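You operate a simulated robot arm through the tools that you are given. There is no shell and no other tool.

You are at the controls of a simulated two-armed robot. One attempt, no reset.

## Task
Warm a tube as the block card says, then switch the block off.
Fine: the tube and the heat that the card names, one timer run; start the timer once READY shows; the tube stays in the block.
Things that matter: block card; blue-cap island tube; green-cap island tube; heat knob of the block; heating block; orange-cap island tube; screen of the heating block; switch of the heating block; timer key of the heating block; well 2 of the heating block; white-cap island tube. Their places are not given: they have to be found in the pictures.

The check looks at the end state, three seconds after you hand in, the way a careful person would. Anything else that was tipped, shoved, dropped, spilled or broken makes it a failure.

## Robot
Two 7-joint arms with two-finger parallel grippers on one trunk that stands fixed in place. Base frame: the origin is at the foot of the trunk, x ahead of it, y to its left, z up. Readings come in m, degrees, newtons and seconds.
The left shoulder is at [0.07, 0.13, 1.212], the right one opposite. With the tool pointing down near the work surface each hand reaches from about 0.1 to 0.5 m from the base axis, measured 20 degrees to its own side. Payload 1.57 kg a hand.
The tool frame of a hand sits at the grasp point between the pads (the TCP): z along the fingers, y along the line on which they close. The tips reach 0.03 m beyond it. Largest opening 0.08 m; finger width 0.017, thickness 0.012; the body of the gripper, 0.04 by 0.082 m, starts 0.08 m behind the TCP.
Orientation is told as [roll, pitch, yaw] about the base's x, y, z axes, in that order, counted from this pose: with the fingers straight down and closing along the base's y, the tool's x points along the base's -x, its y along +y and its z along -z.

## Interface
- The arms move only by the tool servo_tool. It takes "left_motion", "right_motion" or both (then of equal length, played together; a hand with none holds still); each is one flat list of numbers, 7 for each row, row after row: the turn, a rotation vector about the tool's x, y, z in degrees, then the shift along the tool's x, y, z in m, then the finger opening in m, from 0 to 0.08. In form: [wx, wy, wz, dx, dy, dz, jaw, wx, wy, wz, dx, dy, dz, jaw, ...]. A call has 1 to 20 rows; each row shifts and turns the commanded pose from where the row before left it, along the tool's axes as they then stand. Each row takes 0.2 s and may step no farther than 0.05 m and 8.6 degrees from the row before; otherwise, or with a gripper value out of range, the whole call is refused. Where a pose cannot be reached the arm comes as near as it can. A force on the tool above 40 N (or 10 N above the force at the start of the call, whichever is more), or a blocked arm, ends the call early, and 0.2 s more pass. Each finger travels about 0.108 m/s and halts on what it meets, pressing with about 26 N; the grip force reading is that of the motor and also rises with nothing between the fingers. The clock runs only during rows and for 0.2 s after the last one: add rows that do not move to give the fingers time. The reply holds the time, the measured pose of the TCP, the force on the tool along the base axes, the opening and the grip force, in the units named above and with some noise, with the torque about the TCP (base axes, N m) and any sound that the robot's microphone picked up.
- Cameras (640 x 400 px; columns grow to the right, rows downward): "scene" is now at [0.1171, 0.0362, 1.4176]; the picture's right is [0.48, -0.88, 0.00], its down [-0.67, -0.37, -0.64] and it looks along [0.56, 0.31, -0.77] (base axes); focal length 258 px, centre (320, 200). "left" rides on the left gripper at [0.072, 0.007, -0.122] in its tool frame; the picture's right is [-0.09, 1.00, 0.00], its down [-0.84, -0.08, -0.54] and it looks along [-0.54, -0.05, 0.84] (tool axes); focal length 238 px, centre (320, 200). "right" rides on the right gripper at [0.072, -0.007, -0.122] in its tool frame; the picture's right is [0.09, 1.00, 0.00], its down [-0.84, 0.08, -0.54] and it looks along [-0.54, 0.05, 0.84] (tool axes); focal length 238 px, centre (320, 200).
- camera(camera): a new picture of that camera. It takes no simulated time.
- raise_lower(by): slides the trunk up (or, below 0, down) by that many m; the arms and the scene camera ride with it, the base frame stays. It gives what a move gives, with no picture.
- pan_tilt(pan, tilt): turns the head with the scene camera to pan (to the left, within 86 degrees either way) and tilt (down, from -29 to 69), counted from straight ahead of the robot. It gives what a move gives.
- locate(camera, pixels): for up to 12 pixels [column, row] of the newest picture of that camera ("zoom" is the newest enlarged one), the place [x, y, z] in the base frame of the surface seen there, good to about 0.002 m. It takes no simulated time.
- zoom(camera, box): a new picture of the part [left, top, right, bottom] of that camera's present view, enlarged. It takes no simulated time.
- sign_off(): hands the job in; it is judged then, once.

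Open the grippers and draw the arms clear of the work before you hand the job in, unless the task says otherwise.

The tools are called after "Request:" as name(argument=value, ...) on one line, values as JSON. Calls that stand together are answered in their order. servo_tool: Moves the arms, as the interface text tells. Its arguments: {"type":"object","properties":{"left_motion":{"type":"array"},"right_motion":{"type":"array"}},"required":[]} The other tools are called the same way: raise_lower (by) slides the trunk up or down; pan_tilt (pan, tilt) turns the head that bears the scene camera; camera (camera) takes a picture; locate (camera, pixels) gives the place of the surface under pixels of a picture; zoom (camera, box) takes an enlarged picture of a part of a camera's view; sign_off () hands the job in.

At the start:

```text
t: 0.0
left_ee_pos: [0.1672, 0.2222, 1.2366]
left_tool_rot: [0.0, 0.0, -0.1]
left_contact_force: [0.2, 0.2, -0.6]
left_torque: [0.01, 0.01, -0.02]
left_width: 0.0799
left_gripper_force: 0.0
right_ee_pos: [0.3287, 0.0047, 1.1403]
right_tool_rot: [0.0, 0.0, 0.0]
right_contact_force: [0.0, -0.7, 0.3]
right_torque: [-0.01, -0.02, 0.01]
right_width: 0.0801
right_gripper_force: 0.0
trunk travel left (down, up): [-0.85, 0.09]
head pan, tilt: [28.9, 50.3]
```

scene: 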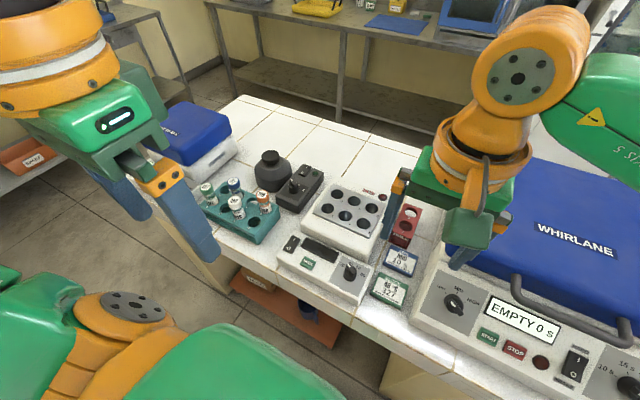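
right: 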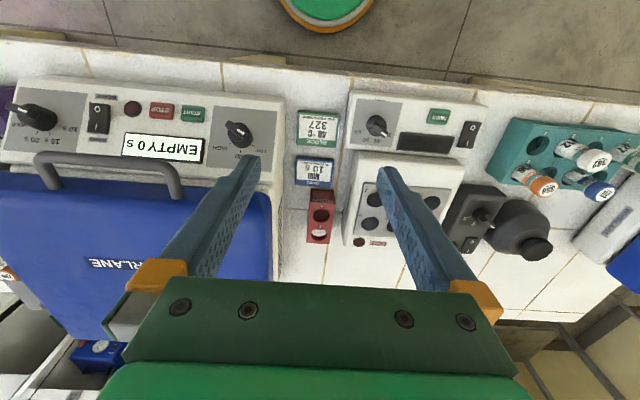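
left: 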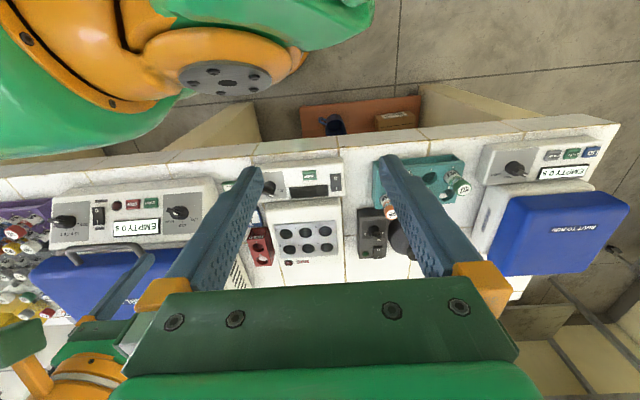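

The scene picture shows the heating block at about (330,235), the cards at (400,260) and (390,290), and the tube island at (240,212). I zoom in on the cards and the block.

Request:
zoom(camera="scene", box=[360, 230, 440, 310])

Request:
zoom(camera="scene", box=[260, 170, 400, 310])

Request:
zoom(camera="scene", box=[180, 160, 290, 250])

Request:
zoom(camera="right", box=[280, 80, 500, 260])

```text
5.00 times, centred on (400, 270) of scene
```

zoom: 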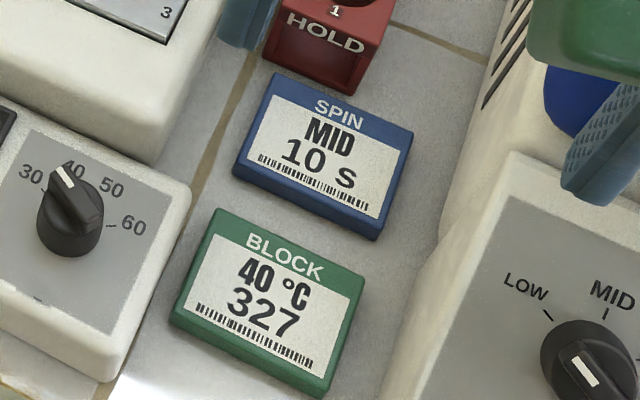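

```text
2.86 times, centred on (330, 240) of scene
```

zoom: 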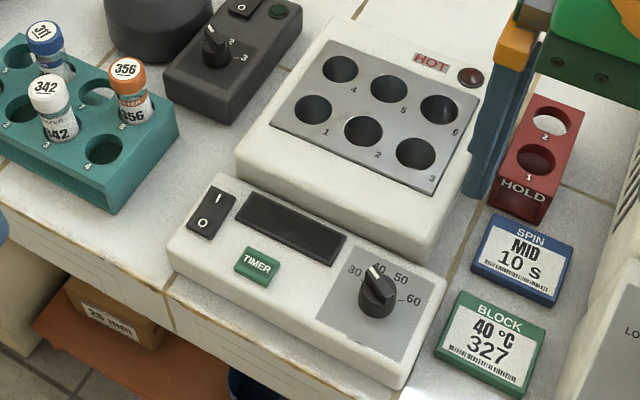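

```text
4.44 times, centred on (235, 205) of scene
```

zoom: 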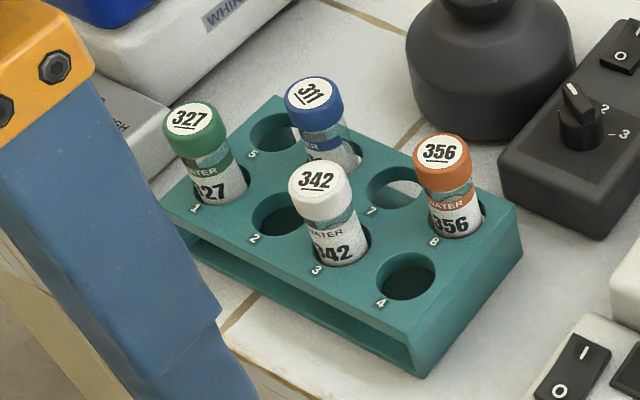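

```text
2.22 times, centred on (390, 170) of right
```

zoom: 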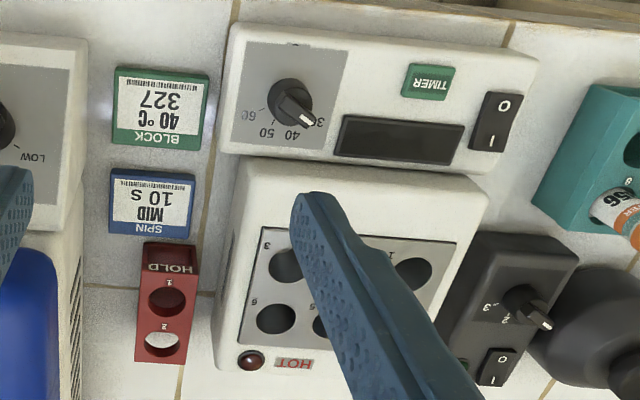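

The card reads 40 °C, tube 327 (the green cap, rack hole 1). I locate the main features in the scene picture.

Request:
zoom(camera="scene", box=[270, 170, 400, 310])

Request:
locate(camera="scene", pixels=[[207, 187], [235, 184], [234, 201], [262, 196], [350, 268], [343, 215], [307, 263], [292, 242], [320, 249], [222, 203], [380, 195], [345, 235]])

```text
2.86 times, centred on (335, 240) of scene
```

zoom: 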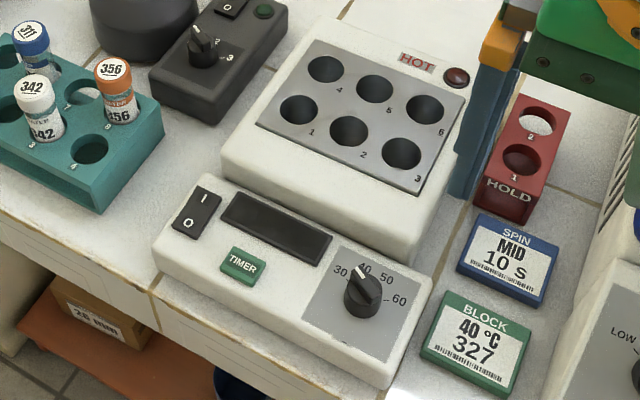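

```text
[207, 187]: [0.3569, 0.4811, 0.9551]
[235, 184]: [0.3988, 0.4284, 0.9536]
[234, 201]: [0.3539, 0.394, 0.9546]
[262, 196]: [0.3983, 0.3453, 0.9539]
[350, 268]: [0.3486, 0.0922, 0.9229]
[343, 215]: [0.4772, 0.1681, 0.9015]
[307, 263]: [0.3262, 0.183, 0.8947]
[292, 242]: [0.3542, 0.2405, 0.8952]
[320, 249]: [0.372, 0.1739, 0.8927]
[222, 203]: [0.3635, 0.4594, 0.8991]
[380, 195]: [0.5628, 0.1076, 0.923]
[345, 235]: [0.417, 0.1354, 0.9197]
```

I take close looks with the left hand's camera at the block panel and the rack.

Request:
zoom(camera="left", box=[220, 150, 360, 280])

Request:
zoom(camera="left", box=[350, 130, 490, 270])

Request:
zoom(camera="right", box=[340, 90, 490, 160])

Request:
zoom(camera="right", box=[480, 100, 640, 220])

```text
3.08 times, centred on (290, 215) of left
```

zoom: 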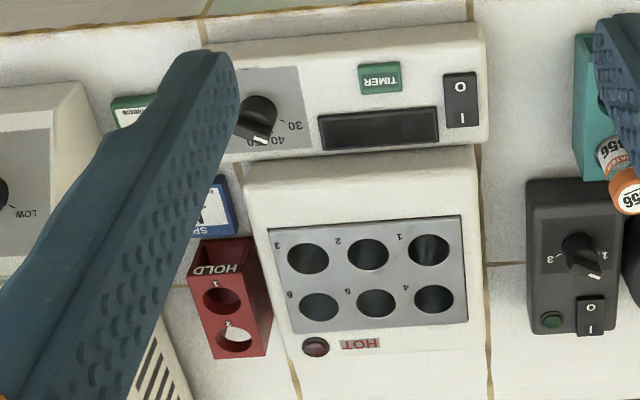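

```text
2.86 times, centred on (420, 200) of left
```

zoom: 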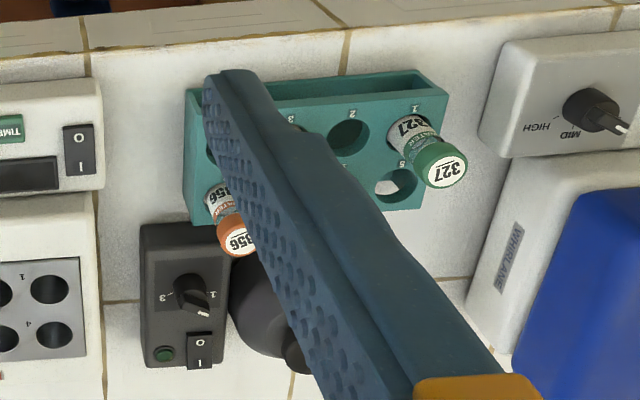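

```text
4.27 times, centred on (415, 125) of right
```

zoom: 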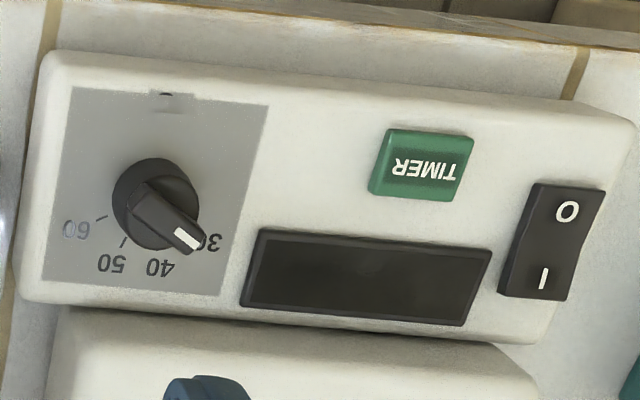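

```text
3.33 times, centred on (560, 160) of right
```

zoom: 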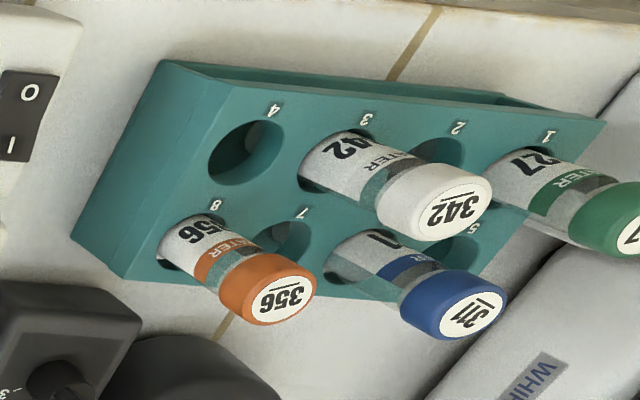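

I zoom tightly on the control panel in the scene view to find precise places.

Request:
zoom(camera="scene", box=[320, 240, 380, 300])

Request:
locate(camera="scene", pixels=[[272, 262], [360, 305], [372, 275], [296, 228], [300, 285], [270, 290], [330, 185], [386, 200], [315, 228], [375, 240], [540, 200], [600, 300]])

```text
6.67 times, centred on (350, 270) of scene
```

zoom: 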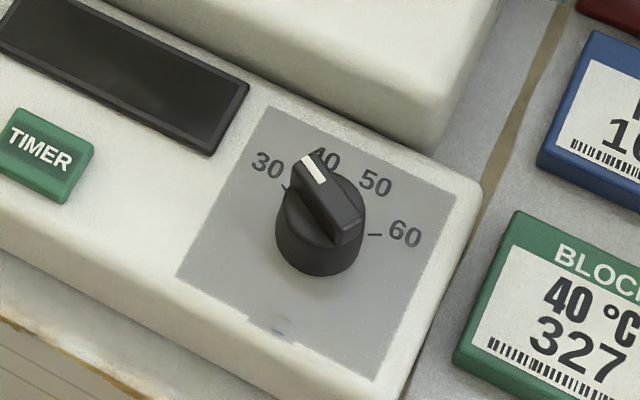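

```text
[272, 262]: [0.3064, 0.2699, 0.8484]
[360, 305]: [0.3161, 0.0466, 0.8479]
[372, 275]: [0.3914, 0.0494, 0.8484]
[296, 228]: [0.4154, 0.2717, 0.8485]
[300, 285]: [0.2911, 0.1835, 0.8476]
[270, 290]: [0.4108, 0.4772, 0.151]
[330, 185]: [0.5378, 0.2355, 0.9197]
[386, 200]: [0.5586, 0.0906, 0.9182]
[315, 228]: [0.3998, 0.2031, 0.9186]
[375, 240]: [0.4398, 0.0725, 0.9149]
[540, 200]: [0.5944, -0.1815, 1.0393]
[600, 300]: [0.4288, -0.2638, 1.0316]
```

I locate the knob's features in this zoomed picture: ticks 30 (285,188), 60 (375,235), labels, bar ends (315,165) and (350,235).

Request:
locate(camera="zoom", pixels=[[285, 188], [375, 235], [268, 165], [325, 157], [376, 183], [404, 234], [312, 162], [348, 228], [330, 195], [320, 265], [280, 330], [200, 260]])

```text
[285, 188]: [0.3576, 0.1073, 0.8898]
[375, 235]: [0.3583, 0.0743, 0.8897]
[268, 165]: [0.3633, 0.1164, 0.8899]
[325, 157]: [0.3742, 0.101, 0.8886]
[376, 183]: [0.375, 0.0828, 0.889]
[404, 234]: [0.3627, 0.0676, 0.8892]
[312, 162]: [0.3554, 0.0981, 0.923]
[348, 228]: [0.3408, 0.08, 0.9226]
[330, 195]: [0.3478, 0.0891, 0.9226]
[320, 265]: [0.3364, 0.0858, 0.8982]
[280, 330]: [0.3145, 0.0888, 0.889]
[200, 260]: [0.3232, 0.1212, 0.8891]
```

Knob centre is about (0.347, 0.091), bar top z=0.923. Now I look closely at the switch and timer key.

Request:
zoom(camera="scene", box=[270, 225, 340, 285])

```text
6.67 times, centred on (305, 255) of scene
```

zoom: 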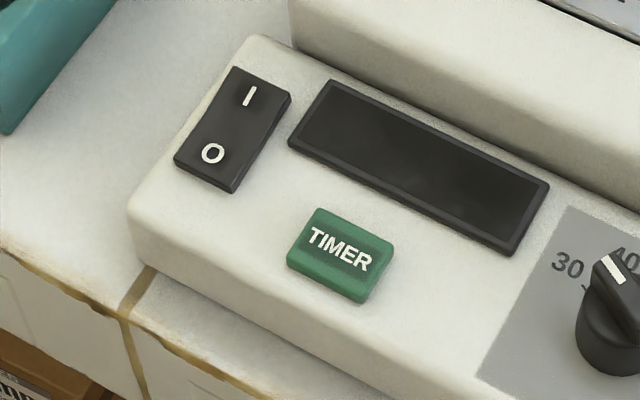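

Request:
locate(camera="zoom", pixels=[[249, 96], [212, 153], [232, 125], [240, 72], [288, 95], [178, 155], [228, 188], [340, 248], [316, 215], [388, 250], [360, 295], [293, 258]])

Request:
camera(camera="left")

```text
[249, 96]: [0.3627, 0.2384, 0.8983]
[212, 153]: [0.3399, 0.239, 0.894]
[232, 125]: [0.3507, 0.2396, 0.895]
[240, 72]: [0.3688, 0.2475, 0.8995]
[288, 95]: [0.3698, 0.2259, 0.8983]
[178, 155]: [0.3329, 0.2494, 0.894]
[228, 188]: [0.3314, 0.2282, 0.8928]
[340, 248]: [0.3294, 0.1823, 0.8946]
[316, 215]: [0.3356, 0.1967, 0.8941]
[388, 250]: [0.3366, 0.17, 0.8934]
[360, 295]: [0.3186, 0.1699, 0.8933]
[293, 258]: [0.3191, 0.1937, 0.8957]
```

```text
taken
```

left: 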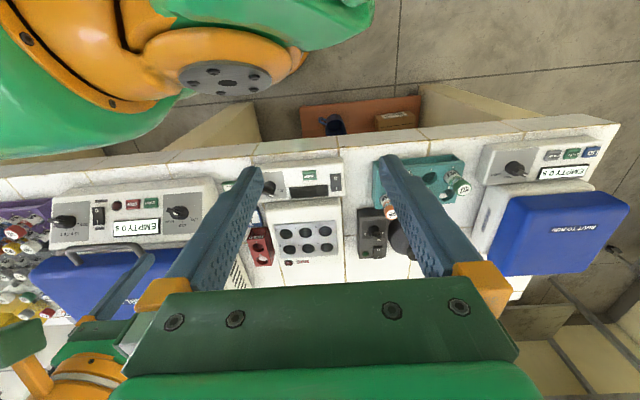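

The switch is off (its I side at (0.363, 0.238) stands up). I draw the right hand back out of the way and bring the left hand up above the green-capped tube at (0.357, 0.481).

Request:
servo_tool(left_motion=[0, 0, 0, -0.024, 0.0325, 0.0175, 0.08, 0, 0, 0, -0.024, 0.0325, 0.0175, 0.08, 0, 0, 0, -0.024, 0.0325, 0.0175, 0.08, 0, 0, 0, -0.024, 0.0325, 0.0175, 0.08, 0, 0, 0, -0.024, 0.0325, 0.0175, 0.08, 0, 0, 0, -0.024, 0.0325, 0.0175, 0.08, 0, 0, 0, -0.024, 0.0325, 0.0175, 0.08, 0, 0, 0, -0.022, 0.0315, 0.0175, 0.08], right_motion=[0, 0, 0, 0.01, -0.025, -0.008, 0.08, 0, 0, 0, 0.01, -0.025, -0.008, 0.08, 0, 0, 0, 0.01, -0.025, -0.008, 0.08, 0, 0, 0, 0.01, -0.025, -0.008, 0.08, 0, 0, 0, 0.01, -0.025, -0.008, 0.08, 0, 0, 0, 0.01, -0.025, -0.008, 0.08, 0, 0, 0, 0.01, -0.025, -0.008, 0.08, 0, 0, 0, 0.01, -0.025, -0.008, 0.08])

```text
t: 1.8
left_ee_pos: [0.3121, 0.3907, 1.1063]
left_tool_rot: [0.0, -0.2, 0.2]
left_contact_force: [0.3, -0.3, 0.0]
left_torque: [0.01, 0.02, 0.0]
left_width: 0.08
left_gripper_force: 0.0
left hand out of reach, approached as far as the arm can: row 6, 7, 8
right_ee_pos: [0.2472, -0.1981, 1.2039]
right_tool_rot: [0.1, -0.1, 0.0]
right_contact_force: [-0.4, -0.8, 0.3]
right_torque: [0.02, 0.01, -0.03]
right_width: 0.0804
right_gripper_force: 0.1
trunk travel left (down, up): [-0.85, 0.09]
head pan, tilt: [28.9, 50.3]
```

The left hand stops at its reach limit at (0.312, 0.391), so the tube will later need a tilted hand. First I do the switch: I move the left hand, jaws closing, toward above the I side at (0.363, 0.238).

Request:
servo_tool(left_motion=[0, 0, 0, 0, -0.04, 0.01, 0.04, 0, 0, 0, 0, -0.04, 0.01, 0.0, 0, 0, 0, 0, -0.04, 0.01, 0.0, 0, 0, 0, 0, 0, 0, 0.0])

```text
t: 2.8
left_ee_pos: [0.3102, 0.272, 1.0759]
left_tool_rot: [-0.1, 0.0, 0.0]
left_contact_force: [0.4, 0.2, 0.3]
left_torque: [-0.01, 0.01, 0.02]
left_width: 0.0
left_gripper_force: 20.4
right_ee_pos: [0.2467, -0.196, 1.2041]
right_tool_rot: [0.2, 0.1, 0.1]
right_contact_force: [-0.1, 1.0, -0.9]
right_torque: [0.01, 0.02, -0.02]
right_width: 0.08
right_gripper_force: 0.0
trunk travel left (down, up): [-0.85, 0.09]
head pan, tilt: [28.9, 50.3]
```

The hand moves from where it really was. I go on to just above the I side of the switch at (0.363, 0.238), tips about 2 cm above it.

Request:
servo_tool(left_motion=[0, 0, 0, -0.0265, -0.017, 0.02, 0, 0, 0, 0, -0.0265, -0.017, 0.02, 0, 0, 0, 0, 0, 0, 0.043, 0, 0, 0, 0, 0, 0, 0.043, 0, 0, 0, 0, 0, 0, 0, 0])

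Request:
camera(camera="left")

Request:
camera(camera="scene")

```text
t: 4.0
left_ee_pos: [0.3628, 0.2386, 0.9487]
left_tool_rot: [0.0, 0.0, 0.0]
left_contact_force: [0.5, -0.5, 0.5]
left_torque: [0.01, -0.01, 0.03]
left_width: 0.0
left_gripper_force: 20.7
right_ee_pos: [0.2469, -0.1966, 1.2034]
right_tool_rot: [0.1, 0.0, 0.0]
right_contact_force: [0.3, 0.3, -0.1]
right_torque: [0.03, 0.01, -0.01]
right_width: 0.0799
right_gripper_force: 0.0
trunk travel left (down, up): [-0.85, 0.09]
head pan, tilt: [28.9, 50.3]
```

```text
taken
```

left: 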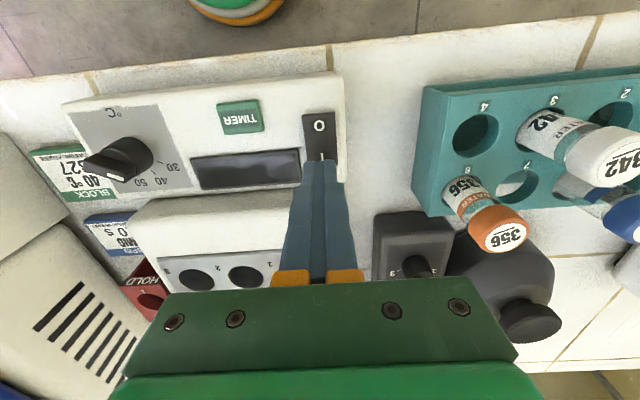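

```text
taken
```

scene: 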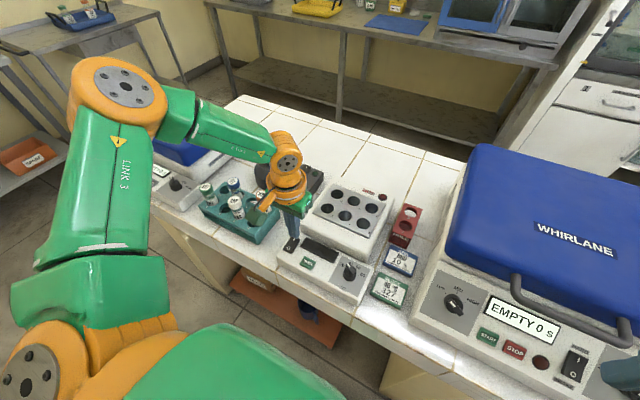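

The closed fingertips stand over the I side of the switch at (320,160). I press down in small steps.

Request:
servo_tool(left_motion=[0, 0, 0, 0, 0, 0.01, 0, 0, 0, 0, 0, 0, 0.008, 0, 0, 0, 0, 0, 0, 0.003, 0, 0, 0, 0, 0, 0, 0.003, 0, 0, 0, 0, 0, 0, 0, 0])

Request:
zoom(camera="scene", box=[270, 225, 340, 285])

```text
t: 5.2
left_ee_pos: [0.3624, 0.2398, 0.9287]
left_tool_rot: [0.0, -0.9, -0.1]
left_contact_force: [1.2, 5.0, 17.6]
left_torque: [0.13, 0.1, 0.1]
left_width: 0.0001
left_gripper_force: 21.1
right_ee_pos: [0.2431, -0.1969, 1.2051]
right_tool_rot: [0.1, -0.2, 0.0]
right_contact_force: [-0.6, -0.6, 0.7]
right_torque: [0.02, -0.01, -0.03]
right_width: 0.0798
right_gripper_force: 0.1
trunk travel left (down, up): [-0.85, 0.09]
head pan, tilt: [28.9, 50.3]
stopped in row 5 (left hand): the force on the tool passed its limit at 42 N (the readings are from after the stop); the commanded pose is now the measured one
```

```text
6.67 times, centred on (305, 255) of scene
```

zoom: 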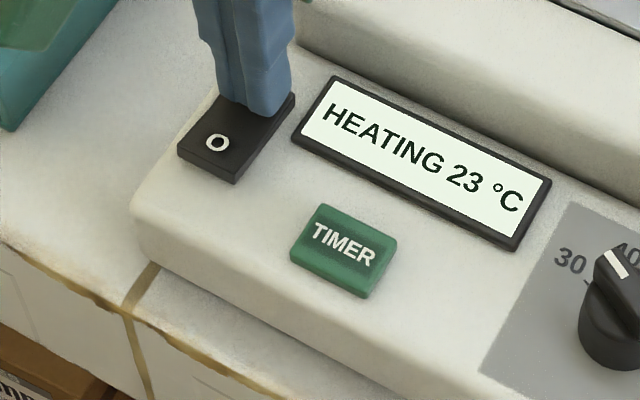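

The screen reads HEATING 23 °C, so the block is on. I lift and go above the knob at (0.347, 0.091), turning the hand 51° so that the fingers close across the bar.

Request:
servo_tool(left_motion=[0, 0, 0, 0, 0, -0.025, 0, 0, 0, 0, 0, 0, -0.03, 0, 0, 0, 0, 0.00385, -0.0372, 0, 0, 0, 0, 0, 0.00385, -0.0372, 0, 0, 0, 0, 0, 0.00385, -0.0372, 0, 0, 0, 0, 0, 0.00385, -0.0372, 0, 0.02, 0, 0, -8.5, 0, 0, 0, 0.04, 0, 0, -8.5, 0, 0, 0, 0.04, 0, 0, -8.5, 0, 0, 0, 0.04, 0, 0, -8.5, 0, 0, 0, 0.04, 0, 0, -8.5, 0, 0, 0, 0.04, 0, 0, -8.5, 0, 0, 0, 0.04, 0, 0, 0, 0, 0, 0, 0.04])

Request:
camera(camera="left")

Request:
zoom(camera="scene", box=[270, 210, 400, 310])

```text
t: 8.0
left_ee_pos: [0.3351, 0.1168, 0.9935]
left_tool_rot: [-0.3, -0.3, 50.9]
left_contact_force: [-0.2, 0.1, -0.2]
left_torque: [0.01, 0.03, -0.03]
left_width: 0.04
left_gripper_force: 0.1
left hand out of reach, approached as far as the arm can: row 6
right_ee_pos: [0.2476, -0.1976, 1.2029]
right_tool_rot: [0.0, 0.0, 0.0]
right_contact_force: [0.4, -0.2, -0.1]
right_torque: [-0.03, 0.0, 0.02]
right_width: 0.0799
right_gripper_force: 0.1
trunk travel left (down, up): [-0.85, 0.09]
head pan, tilt: [28.9, 50.3]
```

```text
taken
```

left: 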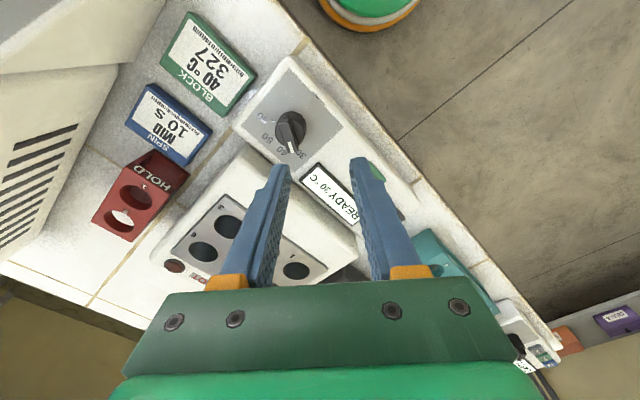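

```text
4.00 times, centred on (335, 260) of scene
```

zoom: 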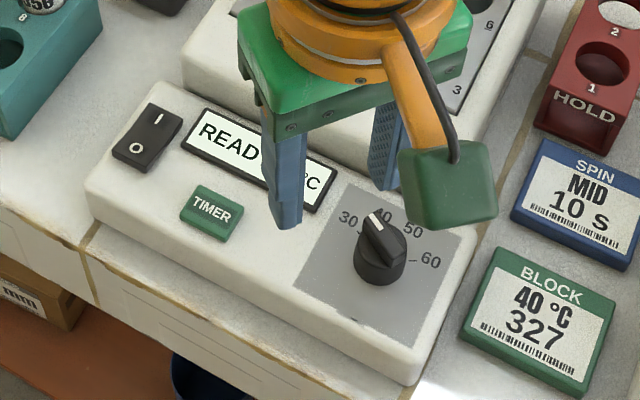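

Screen shows READY 30 °C: the knob stands at 30. The hand stopped at (0.335, 0.117), short of the knob, so I try to shift it on and refine the knob's place.

Request:
locate(camera="zoom", pixels=[[376, 220], [383, 238], [396, 255], [345, 215], [384, 213], [413, 228], [430, 262], [372, 275]])

Request:
servo_tool(left_motion=[0, 0, 0, 0.0063, -0.0128, 0.01, 0.04, 0, 0, 0, 0.0063, -0.0128, 0.01, 0.04, 0, 0, 0, 0, 0, 0, 0.04])

```text
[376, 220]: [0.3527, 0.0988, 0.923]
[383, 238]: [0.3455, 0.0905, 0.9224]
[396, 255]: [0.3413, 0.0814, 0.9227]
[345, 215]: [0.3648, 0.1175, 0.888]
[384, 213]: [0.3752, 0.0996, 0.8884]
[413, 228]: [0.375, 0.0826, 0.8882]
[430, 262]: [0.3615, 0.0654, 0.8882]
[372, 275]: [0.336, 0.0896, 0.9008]
```

```text
t: 8.8
left_ee_pos: [0.3346, 0.1178, 0.9904]
left_tool_rot: [-0.4, -0.3, 50.9]
left_contact_force: [-0.2, -0.3, 0.4]
left_torque: [-0.01, 0.01, -0.04]
left_width: 0.0402
left_gripper_force: 0.0
left hand out of reach, approached as far as the arm can: row 1, 2
right_ee_pos: [0.2467, -0.1964, 1.2032]
right_tool_rot: [0.0, -0.1, 0.0]
right_contact_force: [0.0, -0.8, 0.6]
right_torque: [0.01, 0.03, 0.0]
right_width: 0.08
right_gripper_force: 0.0
trunk travel left (down, up): [-0.85, 0.09]
head pan, tilt: [28.9, 50.3]
```

The left hand cannot reach the knob, so the right hand will turn it. I draw the left hand back up and to the left, and bring the right hand to a waypoint near (0.329, 0.005, 1.14).

Request:
servo_tool(left_motion=[0, 0, 0, 0, 0, -0.04, 0.06, 0, 0, 0, 0, 0, -0.04, 0.06, 0, 0, 0, -0.029, 0.0236, 0, 0.06, 0, 0, 0, -0.029, 0.0236, 0, 0.06, 0, 0, 0, -0.029, 0.0236, 0, 0.06, 0, 0, 0, -0.029, 0.0236, 0, 0.06, 0, 0, 0, 0, 0, 0, 0.06, 0, 0, 0, 0, 0, 0, 0.06], right_motion=[0, 0, 0, 0, 0, 0, 0.06, 0, 0, 0, 0, 0, 0, 0.04, 0, 0, 0, -0.0137, 0.0335, 0.0105, 0.04, 0, 0, 0, -0.0137, 0.0335, 0.0105, 0.04, 0, 0, 0, -0.0137, 0.0335, 0.0105, 0.04, 0, 0, 0, -0.0137, 0.0335, 0.0105, 0.04, 0, 0, 0, -0.0137, 0.0335, 0.0105, 0.04, 0, 0, 0, -0.0137, 0.0335, 0.0105, 0.04])

```text
t: 10.6
left_ee_pos: [0.337, 0.2685, 1.0703]
left_tool_rot: [-0.3, -0.3, 50.9]
left_contact_force: [0.2, 0.3, -0.3]
left_torque: [-0.03, 0.01, 0.01]
left_width: 0.0601
left_gripper_force: 0.1
right_ee_pos: [0.3297, 0.0069, 1.1404]
right_tool_rot: [-0.1, 0.1, 0.0]
right_contact_force: [0.4, 0.4, -0.2]
right_torque: [0.0, 0.0, -0.01]
right_width: 0.04
right_gripper_force: 0.1
trunk travel left (down, up): [-0.85, 0.09]
head pan, tilt: [28.9, 50.3]
```

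I bring the right hand down above the knob at (0.347, 0.0905), turning it 56° to line up with the bar, and shift the left hand a bit farther out.

Request:
servo_tool(left_motion=[0, 0, 0, -0.0139, 0.0305, 0, 0.06, 0, 0, 0, -0.0139, 0.0305, 0, 0.06, 0, 0, 0, 0, 0, 0, 0.06, 0, 0, 0, 0, 0, 0, 0.06, 0, 0, 0, 0, 0, 0, 0.06, 0, 0, 0, 0, 0, 0, 0.06, 0, 0, 0, 0, 0, 0, 0.06, 0, 0, 0, 0, 0, 0, 0.06, 0, 0, 0, 0, 0, 0, 0.06, 0, 0, 0, 0, 0, 0, 0.06, 0, 0, 0, 0, 0, 0, 0.06, 0, 0, 0, 0, 0, 0, 0.06, 0, 0, 0, 0, 0, 0, 0.06], right_motion=[0, 0, 0, -0.0035, 0.0167, 0.031, 0.04, 0, 0, 0, -0.0035, 0.0167, 0.031, 0.04, 0, 0, 0, -0.0035, 0.0167, 0.031, 0.04, 0, 0, 0, -0.0035, 0.0167, 0.031, 0.04, 0, 0, 0, -0.0035, 0.0167, 0.031, 0.04, 0, 0, -8, 0, 0, 0, 0.04, 0, 0, -8, 0, 0, 0, 0.04, 0, 0, -8, 0, 0, 0, 0.04, 0, 0, -8, 0, 0, 0, 0.04, 0, 0, -8, 0, 0, 0, 0.04, 0, 0, -8, 0, 0, 0, 0.04, 0, 0, -8, 0, 0, 0, 0.04, 0, 0, 0, 0, 0, 0, 0.04])

Request:
camera(camera="right")

Request:
zoom(camera="scene", box=[270, 210, 400, 310])

```text
t: 13.4
left_ee_pos: [0.3036, 0.3256, 1.0692]
left_tool_rot: [-0.3, -0.4, 51.0]
left_contact_force: [0.6, 0.0, -0.8]
left_torque: [0.0, -0.02, -0.01]
left_width: 0.0601
left_gripper_force: 0.1
right_ee_pos: [0.3465, 0.0886, 0.9847]
right_tool_rot: [0.0, 0.0, 56.2]
right_contact_force: [-0.3, 0.2, 0.1]
right_torque: [-0.01, 0.0, 0.0]
right_width: 0.04
right_gripper_force: 0.0
trunk travel left (down, up): [-0.85, 0.09]
head pan, tilt: [28.9, 50.3]
```

```text
taken
```

right: 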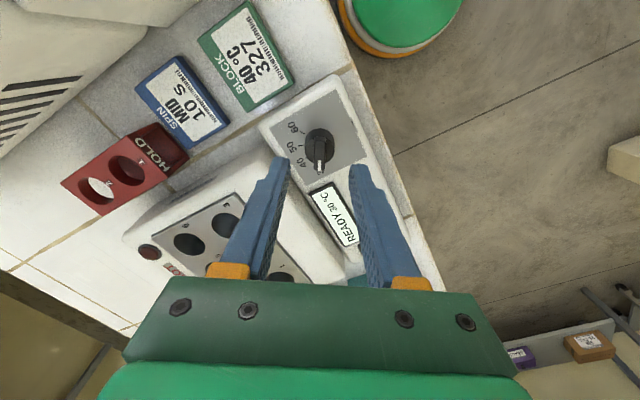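

```text
4.00 times, centred on (335, 260) of scene
```

zoom: 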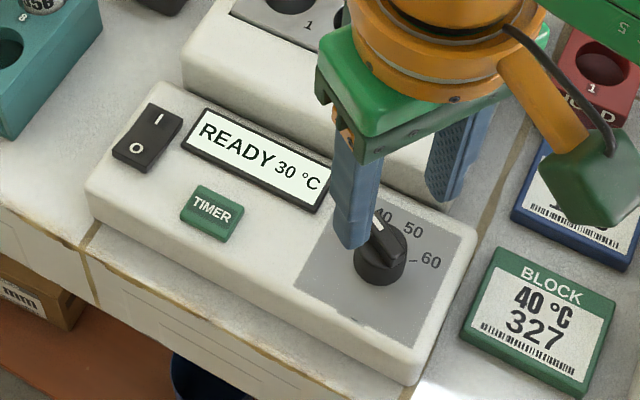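

The bar is centred between the fingers at (319,150). I go down 4.6 cm around it, keeping the tips above the knob's disc.

Request:
servo_tool(right_motion=[0, 0, 0, 0, 0.0005, 0.02, 0.04, 0, 0, 0, 0, 0, 0.018, 0.04, 0, 0, 0, 0, 0, 0.008, 0.04, 0, 0, 0, 0, 0, 0, 0.04])

Request:
camera(camera="right")

Request:
zoom(camera="scene", box=[310, 230, 390, 300])

```text
t: 14.4
left_ee_pos: [0.3043, 0.3273, 1.0686]
left_tool_rot: [-0.3, -0.5, 50.8]
left_contact_force: [-0.3, 0.2, 0.7]
left_torque: [0.0, 0.0, 0.01]
left_width: 0.0601
left_gripper_force: 0.1
right_ee_pos: [0.3475, 0.0879, 0.9402]
right_tool_rot: [0.0, -0.1, 56.0]
right_contact_force: [0.4, 0.0, 0.1]
right_torque: [0.02, 0.02, -0.01]
right_width: 0.04
right_gripper_force: 0.0
trunk travel left (down, up): [-0.85, 0.09]
head pan, tilt: [28.9, 50.3]
```

```text
taken
```

right: 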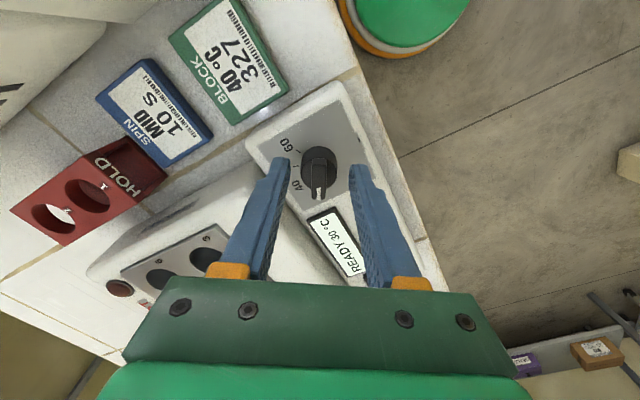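

```text
5.71 times, centred on (350, 265) of scene
```

zoom: 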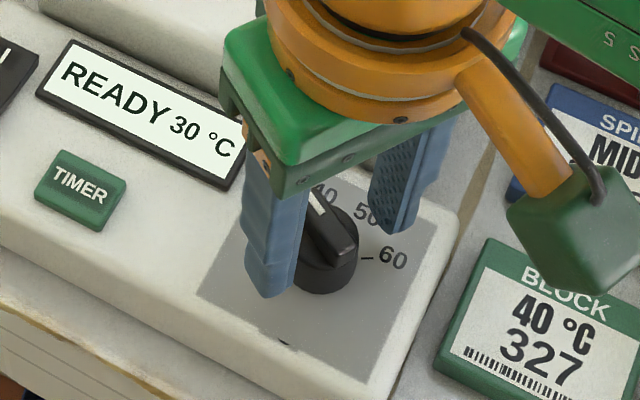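

The fingers straddle the bar. I close on it.

Request:
servo_tool(right_motion=[0, 0, 0, 0, 0, 0, 0.02, 0, 0, 0, 0, 0, 0, 0.01, 0, 0, 0, 0, 0, 0, 0.0, 0, 0, 0, 0, 0, 0, 0.0])

```text
t: 15.4
left_ee_pos: [0.3046, 0.3266, 1.0698]
left_tool_rot: [-0.2, -0.3, 50.9]
left_contact_force: [-0.6, 0.1, -0.1]
left_torque: [0.01, 0.01, -0.01]
left_width: 0.0601
left_gripper_force: 0.0
right_ee_pos: [0.3467, 0.0882, 0.94]
right_tool_rot: [0.1, 0.0, 56.1]
right_contact_force: [0.7, -0.4, -1.0]
right_torque: [0.0, -0.09, -0.06]
right_width: 0.0255
right_gripper_force: 36.9
trunk travel left (down, up): [-0.85, 0.09]
head pan, tilt: [28.9, 50.3]
```

The grip halted at 25 mm, which is the knob's round body. I turn the hand clockwise by 40° about the knob and see whether it follows.

Request:
servo_tool(right_motion=[0, 0, 5, 0, 0, 0, 0, 0, 0, 5, 0, 0, 0, 0, 0, 0, 5, 0, 0, 0, 0, 0, 0, 5, 0, 0, 0, 0, 0, 0, 0, 0, 0, 0, 0])

Request:
camera(camera="right")

Request:
zoom(camera="scene", box=[310, 230, 390, 300])

```text
t: 16.6
left_ee_pos: [0.3025, 0.3287, 1.0687]
left_tool_rot: [-0.3, -0.3, 50.9]
left_contact_force: [0.3, -0.4, -0.1]
left_torque: [0.02, -0.02, 0.0]
left_width: 0.0599
left_gripper_force: 0.0
right_ee_pos: [0.3467, 0.0904, 0.9401]
right_tool_rot: [0.1, -0.2, 35.9]
right_contact_force: [-2.0, 4.0, 0.9]
right_torque: [0.45, -0.07, -0.01]
right_width: 0.0258
right_gripper_force: 36.3
trunk travel left (down, up): [-0.85, 0.09]
head pan, tilt: [28.9, 50.3]
```

```text
taken
```

right: 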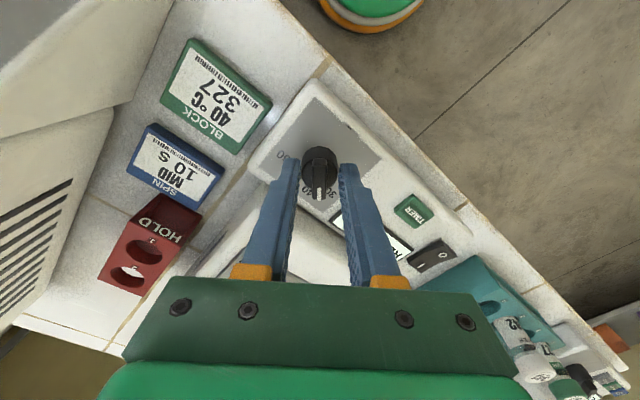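

```text
5.71 times, centred on (350, 265) of scene
```

zoom: 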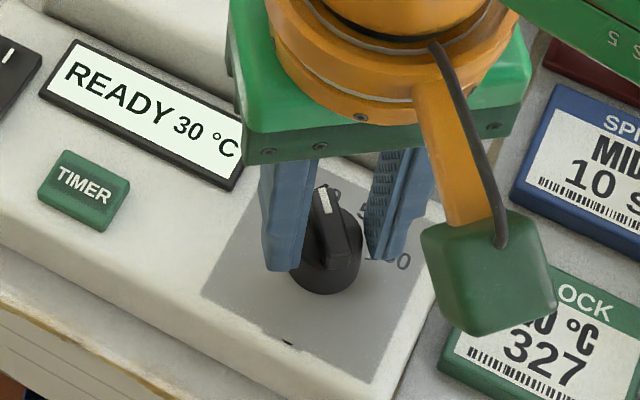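

The knob follows the hand (bar now at 36°). I turn the remaining 20°.

Request:
servo_tool(right_motion=[0, 0, 5, 0, 0, 0, 0, 0, 0, 5, 0, 0, 0, 0, 0, 0, 5, 0, 0, 0, 0, 0, 0, 4.5, 0, 0, 0, 0, 0, 0, 0, 0, 0, 0, 0])

Request:
camera(camera="right")

Request:
zoom(camera="scene", box=[310, 230, 390, 300])

```text
t: 17.8
left_ee_pos: [0.3024, 0.329, 1.0679]
left_tool_rot: [-0.5, -0.2, 50.9]
left_contact_force: [0.2, 0.4, -1.2]
left_torque: [0.01, -0.01, 0.01]
left_width: 0.0599
left_gripper_force: 0.1
right_ee_pos: [0.345, 0.0905, 0.9398]
right_tool_rot: [-0.1, 0.0, 16.4]
right_contact_force: [-7.0, 6.8, -7.6]
right_torque: [0.19, 0.44, 0.0]
right_width: 0.0256
right_gripper_force: 36.6
trunk travel left (down, up): [-0.85, 0.09]
head pan, tilt: [28.9, 50.3]
```

```text
taken
```

right: 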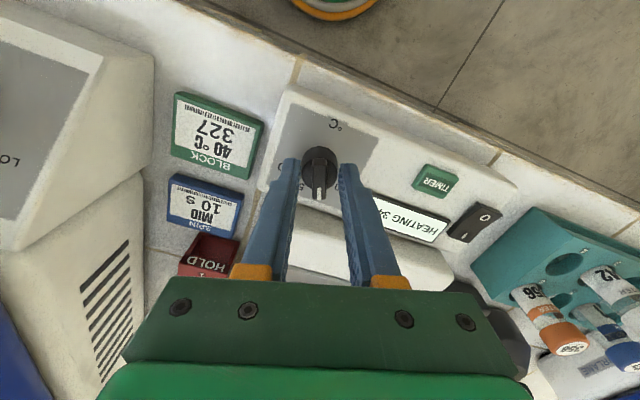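

```text
5.71 times, centred on (350, 265) of scene
```

zoom: 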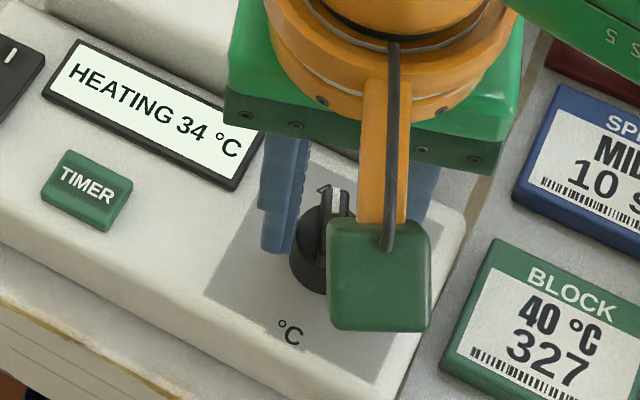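

The screen now reads HEATING 34 °C. I open the jaws and lift the right hand to see the dial.

Request:
servo_tool(right_motion=[0, 0, 0, 0, 0, 0, 0.04, 0, 0, 0, 0, 0, 0, 0.05, 0, 0, 0, 0, 0, -0.02, 0.05, 0, 0, 0, 0, 0, -0.03, 0.05, 0, 0, 0, 0, 0, -0.04, 0.05, 0, 0, 0, 0, 0, 0, 0.05])

Request:
zoom(camera="scene", box=[300, 230, 380, 300])

Request:
zoom(camera="right", box=[260, 60, 480, 240])

```text
t: 19.2
left_ee_pos: [0.3039, 0.3278, 1.0692]
left_tool_rot: [-0.4, -0.3, 50.9]
left_contact_force: [0.0, -1.3, -1.2]
left_torque: [0.01, -0.02, 0.0]
left_width: 0.0601
left_gripper_force: 0.0
right_ee_pos: [0.344, 0.0875, 1.0306]
right_tool_rot: [0.2, 0.1, 16.5]
right_contact_force: [-0.6, -0.5, -0.4]
right_torque: [0.01, 0.01, 0.0]
right_width: 0.05
right_gripper_force: 0.0
trunk travel left (down, up): [-0.85, 0.09]
head pan, tilt: [28.9, 50.3]
```

```text
5.71 times, centred on (340, 265) of scene
```

zoom: 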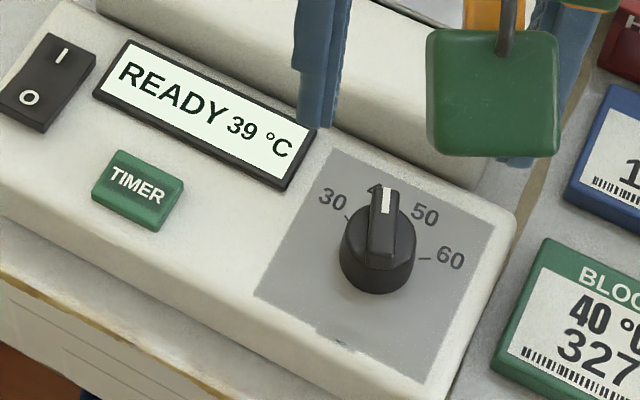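

```text
2.22 times, centred on (370, 150) of right
```

zoom: 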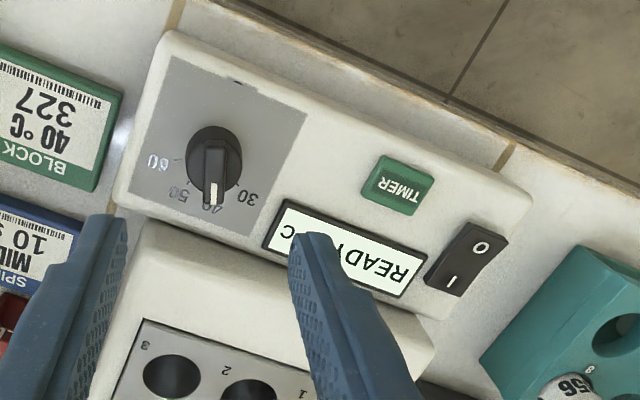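

READY 39 °C shows, with the pointer at 40. I withdraw the right hand, while I tilt the left hand 18° outward so that it can reach the green-capped tube.

Request:
servo_tool(left_motion=[0, -6, 0, 0, 0, 0, 0.06, 0, -6, 0, 0, 0, 0, 0.06, 0, -6, 0, 0, 0, 0, 0.06, 0, 0, 0, 0, 0, 0, 0.06, 0, 0, 0, 0, 0, 0, 0.06, 0, 0, 0, 0, 0, 0, 0.06, 0, 0, 0, 0, 0, 0, 0.06, 0, 0, 0, 0, 0, 0, 0.06, 0, 0, 0, 0, 0, 0, 0.06, 0, 0, 0, 0, 0, 0, 0.06], right_motion=[0, 0, 8.25, 0, 0, -0.03, 0.06, 0, 0, 8.25, 0, 0, -0.03, 0.08, 0, 0, 0, 0.0137, -0.0335, -0.012, 0.08, 0, 0, 0, 0.0137, -0.0335, -0.012, 0.08, 0, 0, 0, 0.0137, -0.0335, -0.012, 0.08, 0, 0, 0, 0.0137, -0.0335, -0.012, 0.08, 0, 0, 0, 0.0137, -0.0335, -0.012, 0.08, 0, 0, 0, 0.0137, -0.0335, -0.012, 0.08, 0, 0, 0, 0.0137, -0.0335, -0.012, 0.08, 0, 0, 0, 0.0, -0.0335, -0.012, 0.08])

Request:
camera(camera="scene")

Request:
camera(camera="left")

Request:
zoom(camera="scene", box=[190, 170, 290, 250])

```text
t: 21.4
left_ee_pos: [0.3034, 0.3255, 1.0701]
left_tool_rot: [-0.2, -18.5, 51.0]
left_contact_force: [-0.3, 0.0, 0.0]
left_torque: [0.05, 0.0, -0.03]
left_width: 0.0599
left_gripper_force: 0.1
right_ee_pos: [0.2473, -0.1827, 1.185]
right_tool_rot: [0.1, 0.0, 0.0]
right_contact_force: [-0.5, -0.5, -0.1]
right_torque: [0.0, 0.03, 0.04]
right_width: 0.0801
right_gripper_force: 0.1
trunk travel left (down, up): [-0.85, 0.09]
head pan, tilt: [28.9, 50.3]
```

```text
taken
```

scene: 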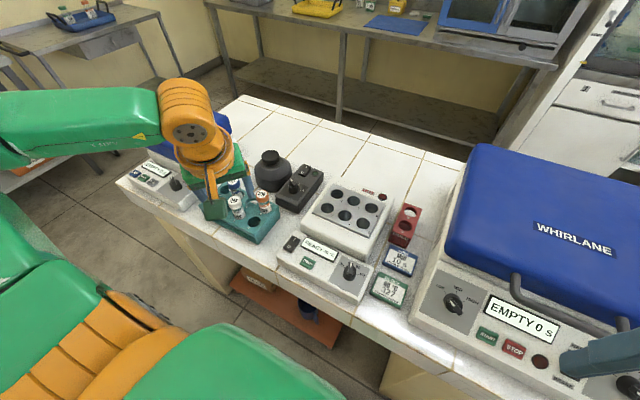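

```text
taken
```

left: 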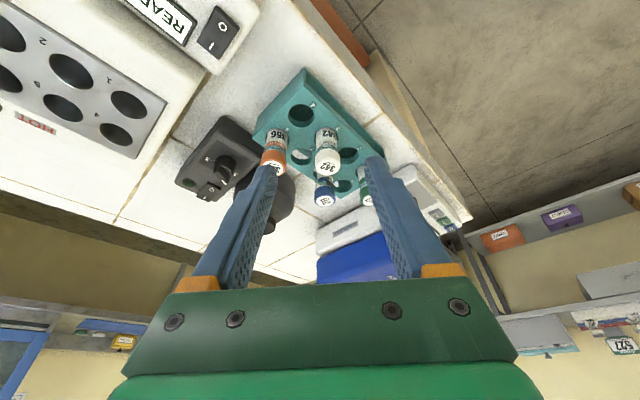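

```text
5.00 times, centred on (240, 210) of scene
```

zoom: 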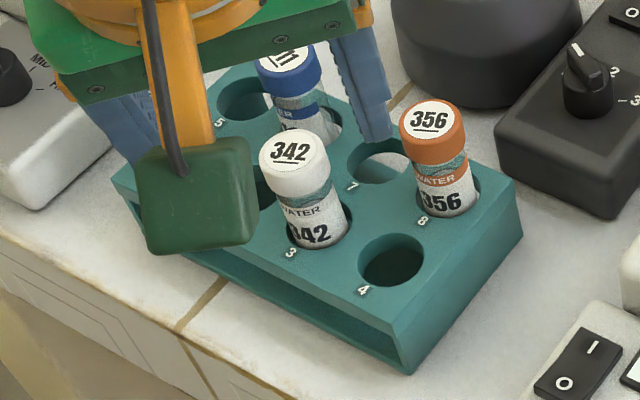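

The left hand is tilted 18.5° with yaw 51°. I move it over the green-capped tube at (0.357, 0.481), staying at z≈1.04.

Request:
servo_tool(left_motion=[0, 0, 0, -0.03425, 0.01405, 0.0194, 0.07, 0, 0, 0, -0.03425, 0.01405, 0.0194, 0.07, 0, 0, 0, -0.03425, 0.01405, 0.0194, 0.07, 0, 0, 0, -0.03425, 0.01405, 0.0194, 0.07, 0, 0, 0, 0, 0, 0, 0.07])

Request:
camera(camera="left")

Request:
zoom(camera="scene", box=[180, 140, 300, 240])

```text
t: 22.6
left_ee_pos: [0.3567, 0.481, 1.0387]
left_tool_rot: [-0.4, -18.3, 51.0]
left_contact_force: [-0.3, 0.6, -0.1]
left_torque: [-0.03, -0.02, 0.01]
left_width: 0.0702
left_gripper_force: 0.0
right_ee_pos: [0.2484, -0.1791, 1.1849]
right_tool_rot: [-0.1, 0.0, 0.0]
right_contact_force: [-0.5, -0.1, 0.1]
right_torque: [0.02, -0.05, 0.0]
right_width: 0.0801
right_gripper_force: 0.1
trunk travel left (down, up): [-0.85, 0.09]
head pan, tilt: [28.9, 50.3]
```

```text
taken
```

left: 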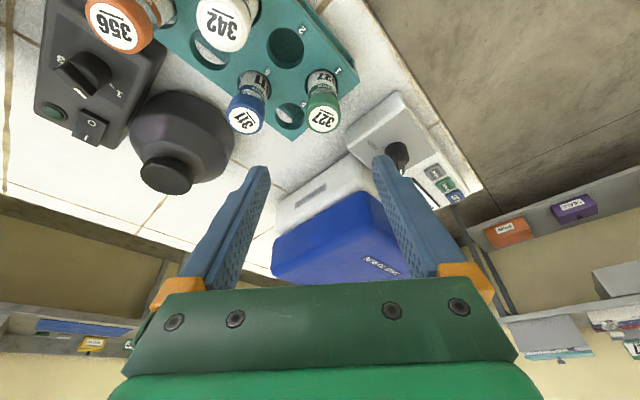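

```text
4.00 times, centred on (240, 190) of scene
```

zoom: 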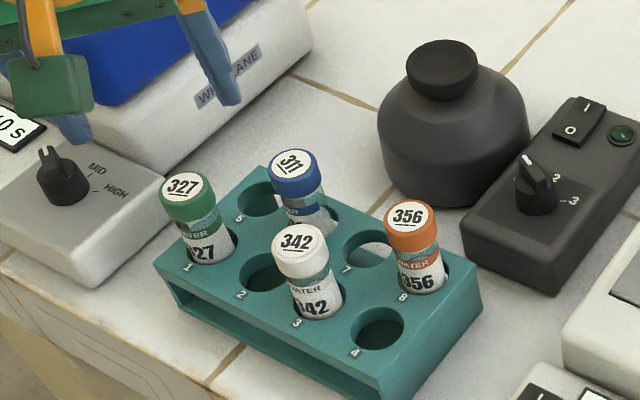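

I refine the tube's place and check the height of the neighbours from this zoomed view.

Request:
locate(camera="zoom", pixels=[[184, 187], [165, 192], [205, 185], [184, 176], [205, 255], [190, 268], [112, 220], [60, 150], [120, 185], [192, 100], [215, 290], [150, 250]])

Request:
locate(camera="left", pixels=[[323, 118], [307, 118], [338, 118], [323, 107], [350, 150], [340, 75], [385, 110], [250, 115], [290, 115], [330, 88]])

```text
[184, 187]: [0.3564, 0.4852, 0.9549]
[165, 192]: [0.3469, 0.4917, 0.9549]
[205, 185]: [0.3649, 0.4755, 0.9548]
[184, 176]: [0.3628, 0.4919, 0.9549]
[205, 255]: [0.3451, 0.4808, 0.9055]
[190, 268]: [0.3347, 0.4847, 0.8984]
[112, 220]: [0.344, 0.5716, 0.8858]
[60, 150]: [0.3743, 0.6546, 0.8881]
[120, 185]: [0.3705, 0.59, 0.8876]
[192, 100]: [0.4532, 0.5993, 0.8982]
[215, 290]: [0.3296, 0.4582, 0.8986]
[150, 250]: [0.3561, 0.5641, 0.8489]
```

```text
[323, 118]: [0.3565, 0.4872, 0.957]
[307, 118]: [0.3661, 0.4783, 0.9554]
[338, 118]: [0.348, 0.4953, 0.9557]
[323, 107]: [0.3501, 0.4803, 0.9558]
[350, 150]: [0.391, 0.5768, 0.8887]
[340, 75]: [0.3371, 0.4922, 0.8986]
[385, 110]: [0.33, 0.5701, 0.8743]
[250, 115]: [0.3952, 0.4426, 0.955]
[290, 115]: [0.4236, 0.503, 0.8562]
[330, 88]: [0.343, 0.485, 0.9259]
```

The cap centre is at about (0.3565, 0.4855), 25 mm across, top z=0.955, and the rack top is at 0.8985. I narrow the jaws to 50 mm, correct sideways and go straight down to TCP z≈0.942.

Request:
servo_tool(left_motion=[0, 0, 0, -0.0032, 0.003, 0.0011, 0.05, 0, 0, 0, 0.0076, 0, 0.02296, 0.05, 0, 0, 0, 0.0076, 0, 0.02296, 0.05, 0, 0, 0, 0, 0, 0, 0.05])

Request:
camera(camera="left")

Request:
zoom(camera="scene", box=[180, 140, 300, 240])

```text
t: 23.6
left_ee_pos: [0.3578, 0.4849, 0.9882]
left_tool_rot: [-0.4, -18.3, 51.0]
left_contact_force: [-0.2, 0.0, 0.2]
left_torque: [0.0, -0.01, 0.0]
left_width: 0.0501
left_gripper_force: 0.0
right_ee_pos: [0.2482, -0.1797, 1.1853]
right_tool_rot: [0.0, 0.0, 0.0]
right_contact_force: [-0.1, 0.1, -0.1]
right_torque: [0.02, 0.02, 0.01]
right_width: 0.0799
right_gripper_force: 0.1
trunk travel left (down, up): [-0.85, 0.09]
head pan, tilt: [28.9, 50.3]
```

```text
taken
```

left: 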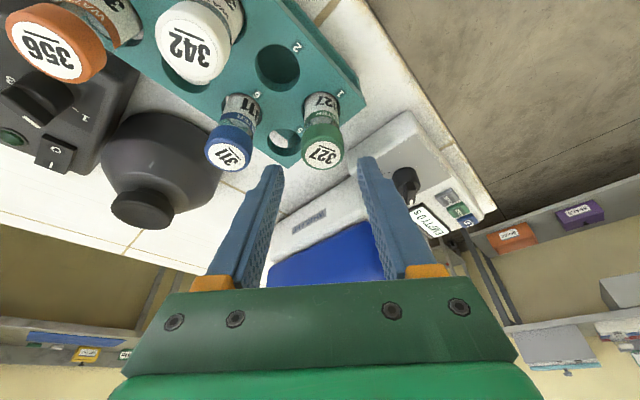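

```text
4.00 times, centred on (240, 190) of scene
```

zoom: 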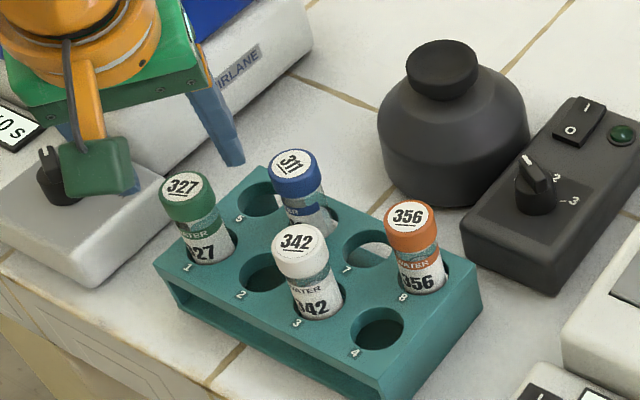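

The cap sits midway between the fingertips at (322,150). I go down the remaining 4.6 cm.

Request:
servo_tool(left_motion=[0, 0, 0, 0.0073, 0, 0.0219, 0.05, 0, 0, 0, 0.0073, 0, 0.0219, 0.05, 0, 0, 0, 0, 0, 0, 0.05])

Request:
camera(camera="left")

Request:
zoom(camera="scene", box=[180, 150, 270, 220])

```text
t: 24.4
left_ee_pos: [0.359, 0.4848, 0.9425]
left_tool_rot: [-0.3, -18.3, 51.0]
left_contact_force: [0.0, -1.6, -1.2]
left_torque: [-0.03, 0.03, 0.0]
left_width: 0.05
left_gripper_force: 0.1
right_ee_pos: [0.2481, -0.1787, 1.1851]
right_tool_rot: [-0.1, -0.1, -0.1]
right_contact_force: [1.6, -0.2, 0.4]
right_torque: [-0.04, 0.0, 0.04]
right_width: 0.08
right_gripper_force: 0.1
trunk travel left (down, up): [-0.85, 0.09]
head pan, tilt: [28.9, 50.3]
```

```text
taken
```

left: 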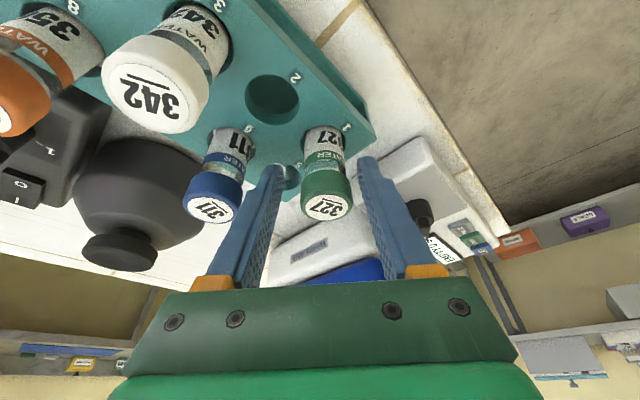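

```text
5.71 times, centred on (225, 185) of scene
```

zoom: 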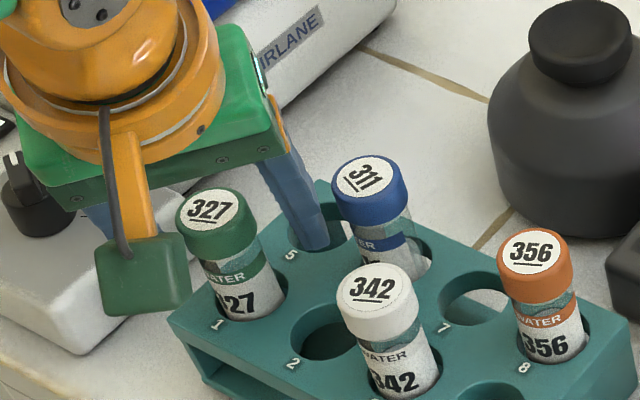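

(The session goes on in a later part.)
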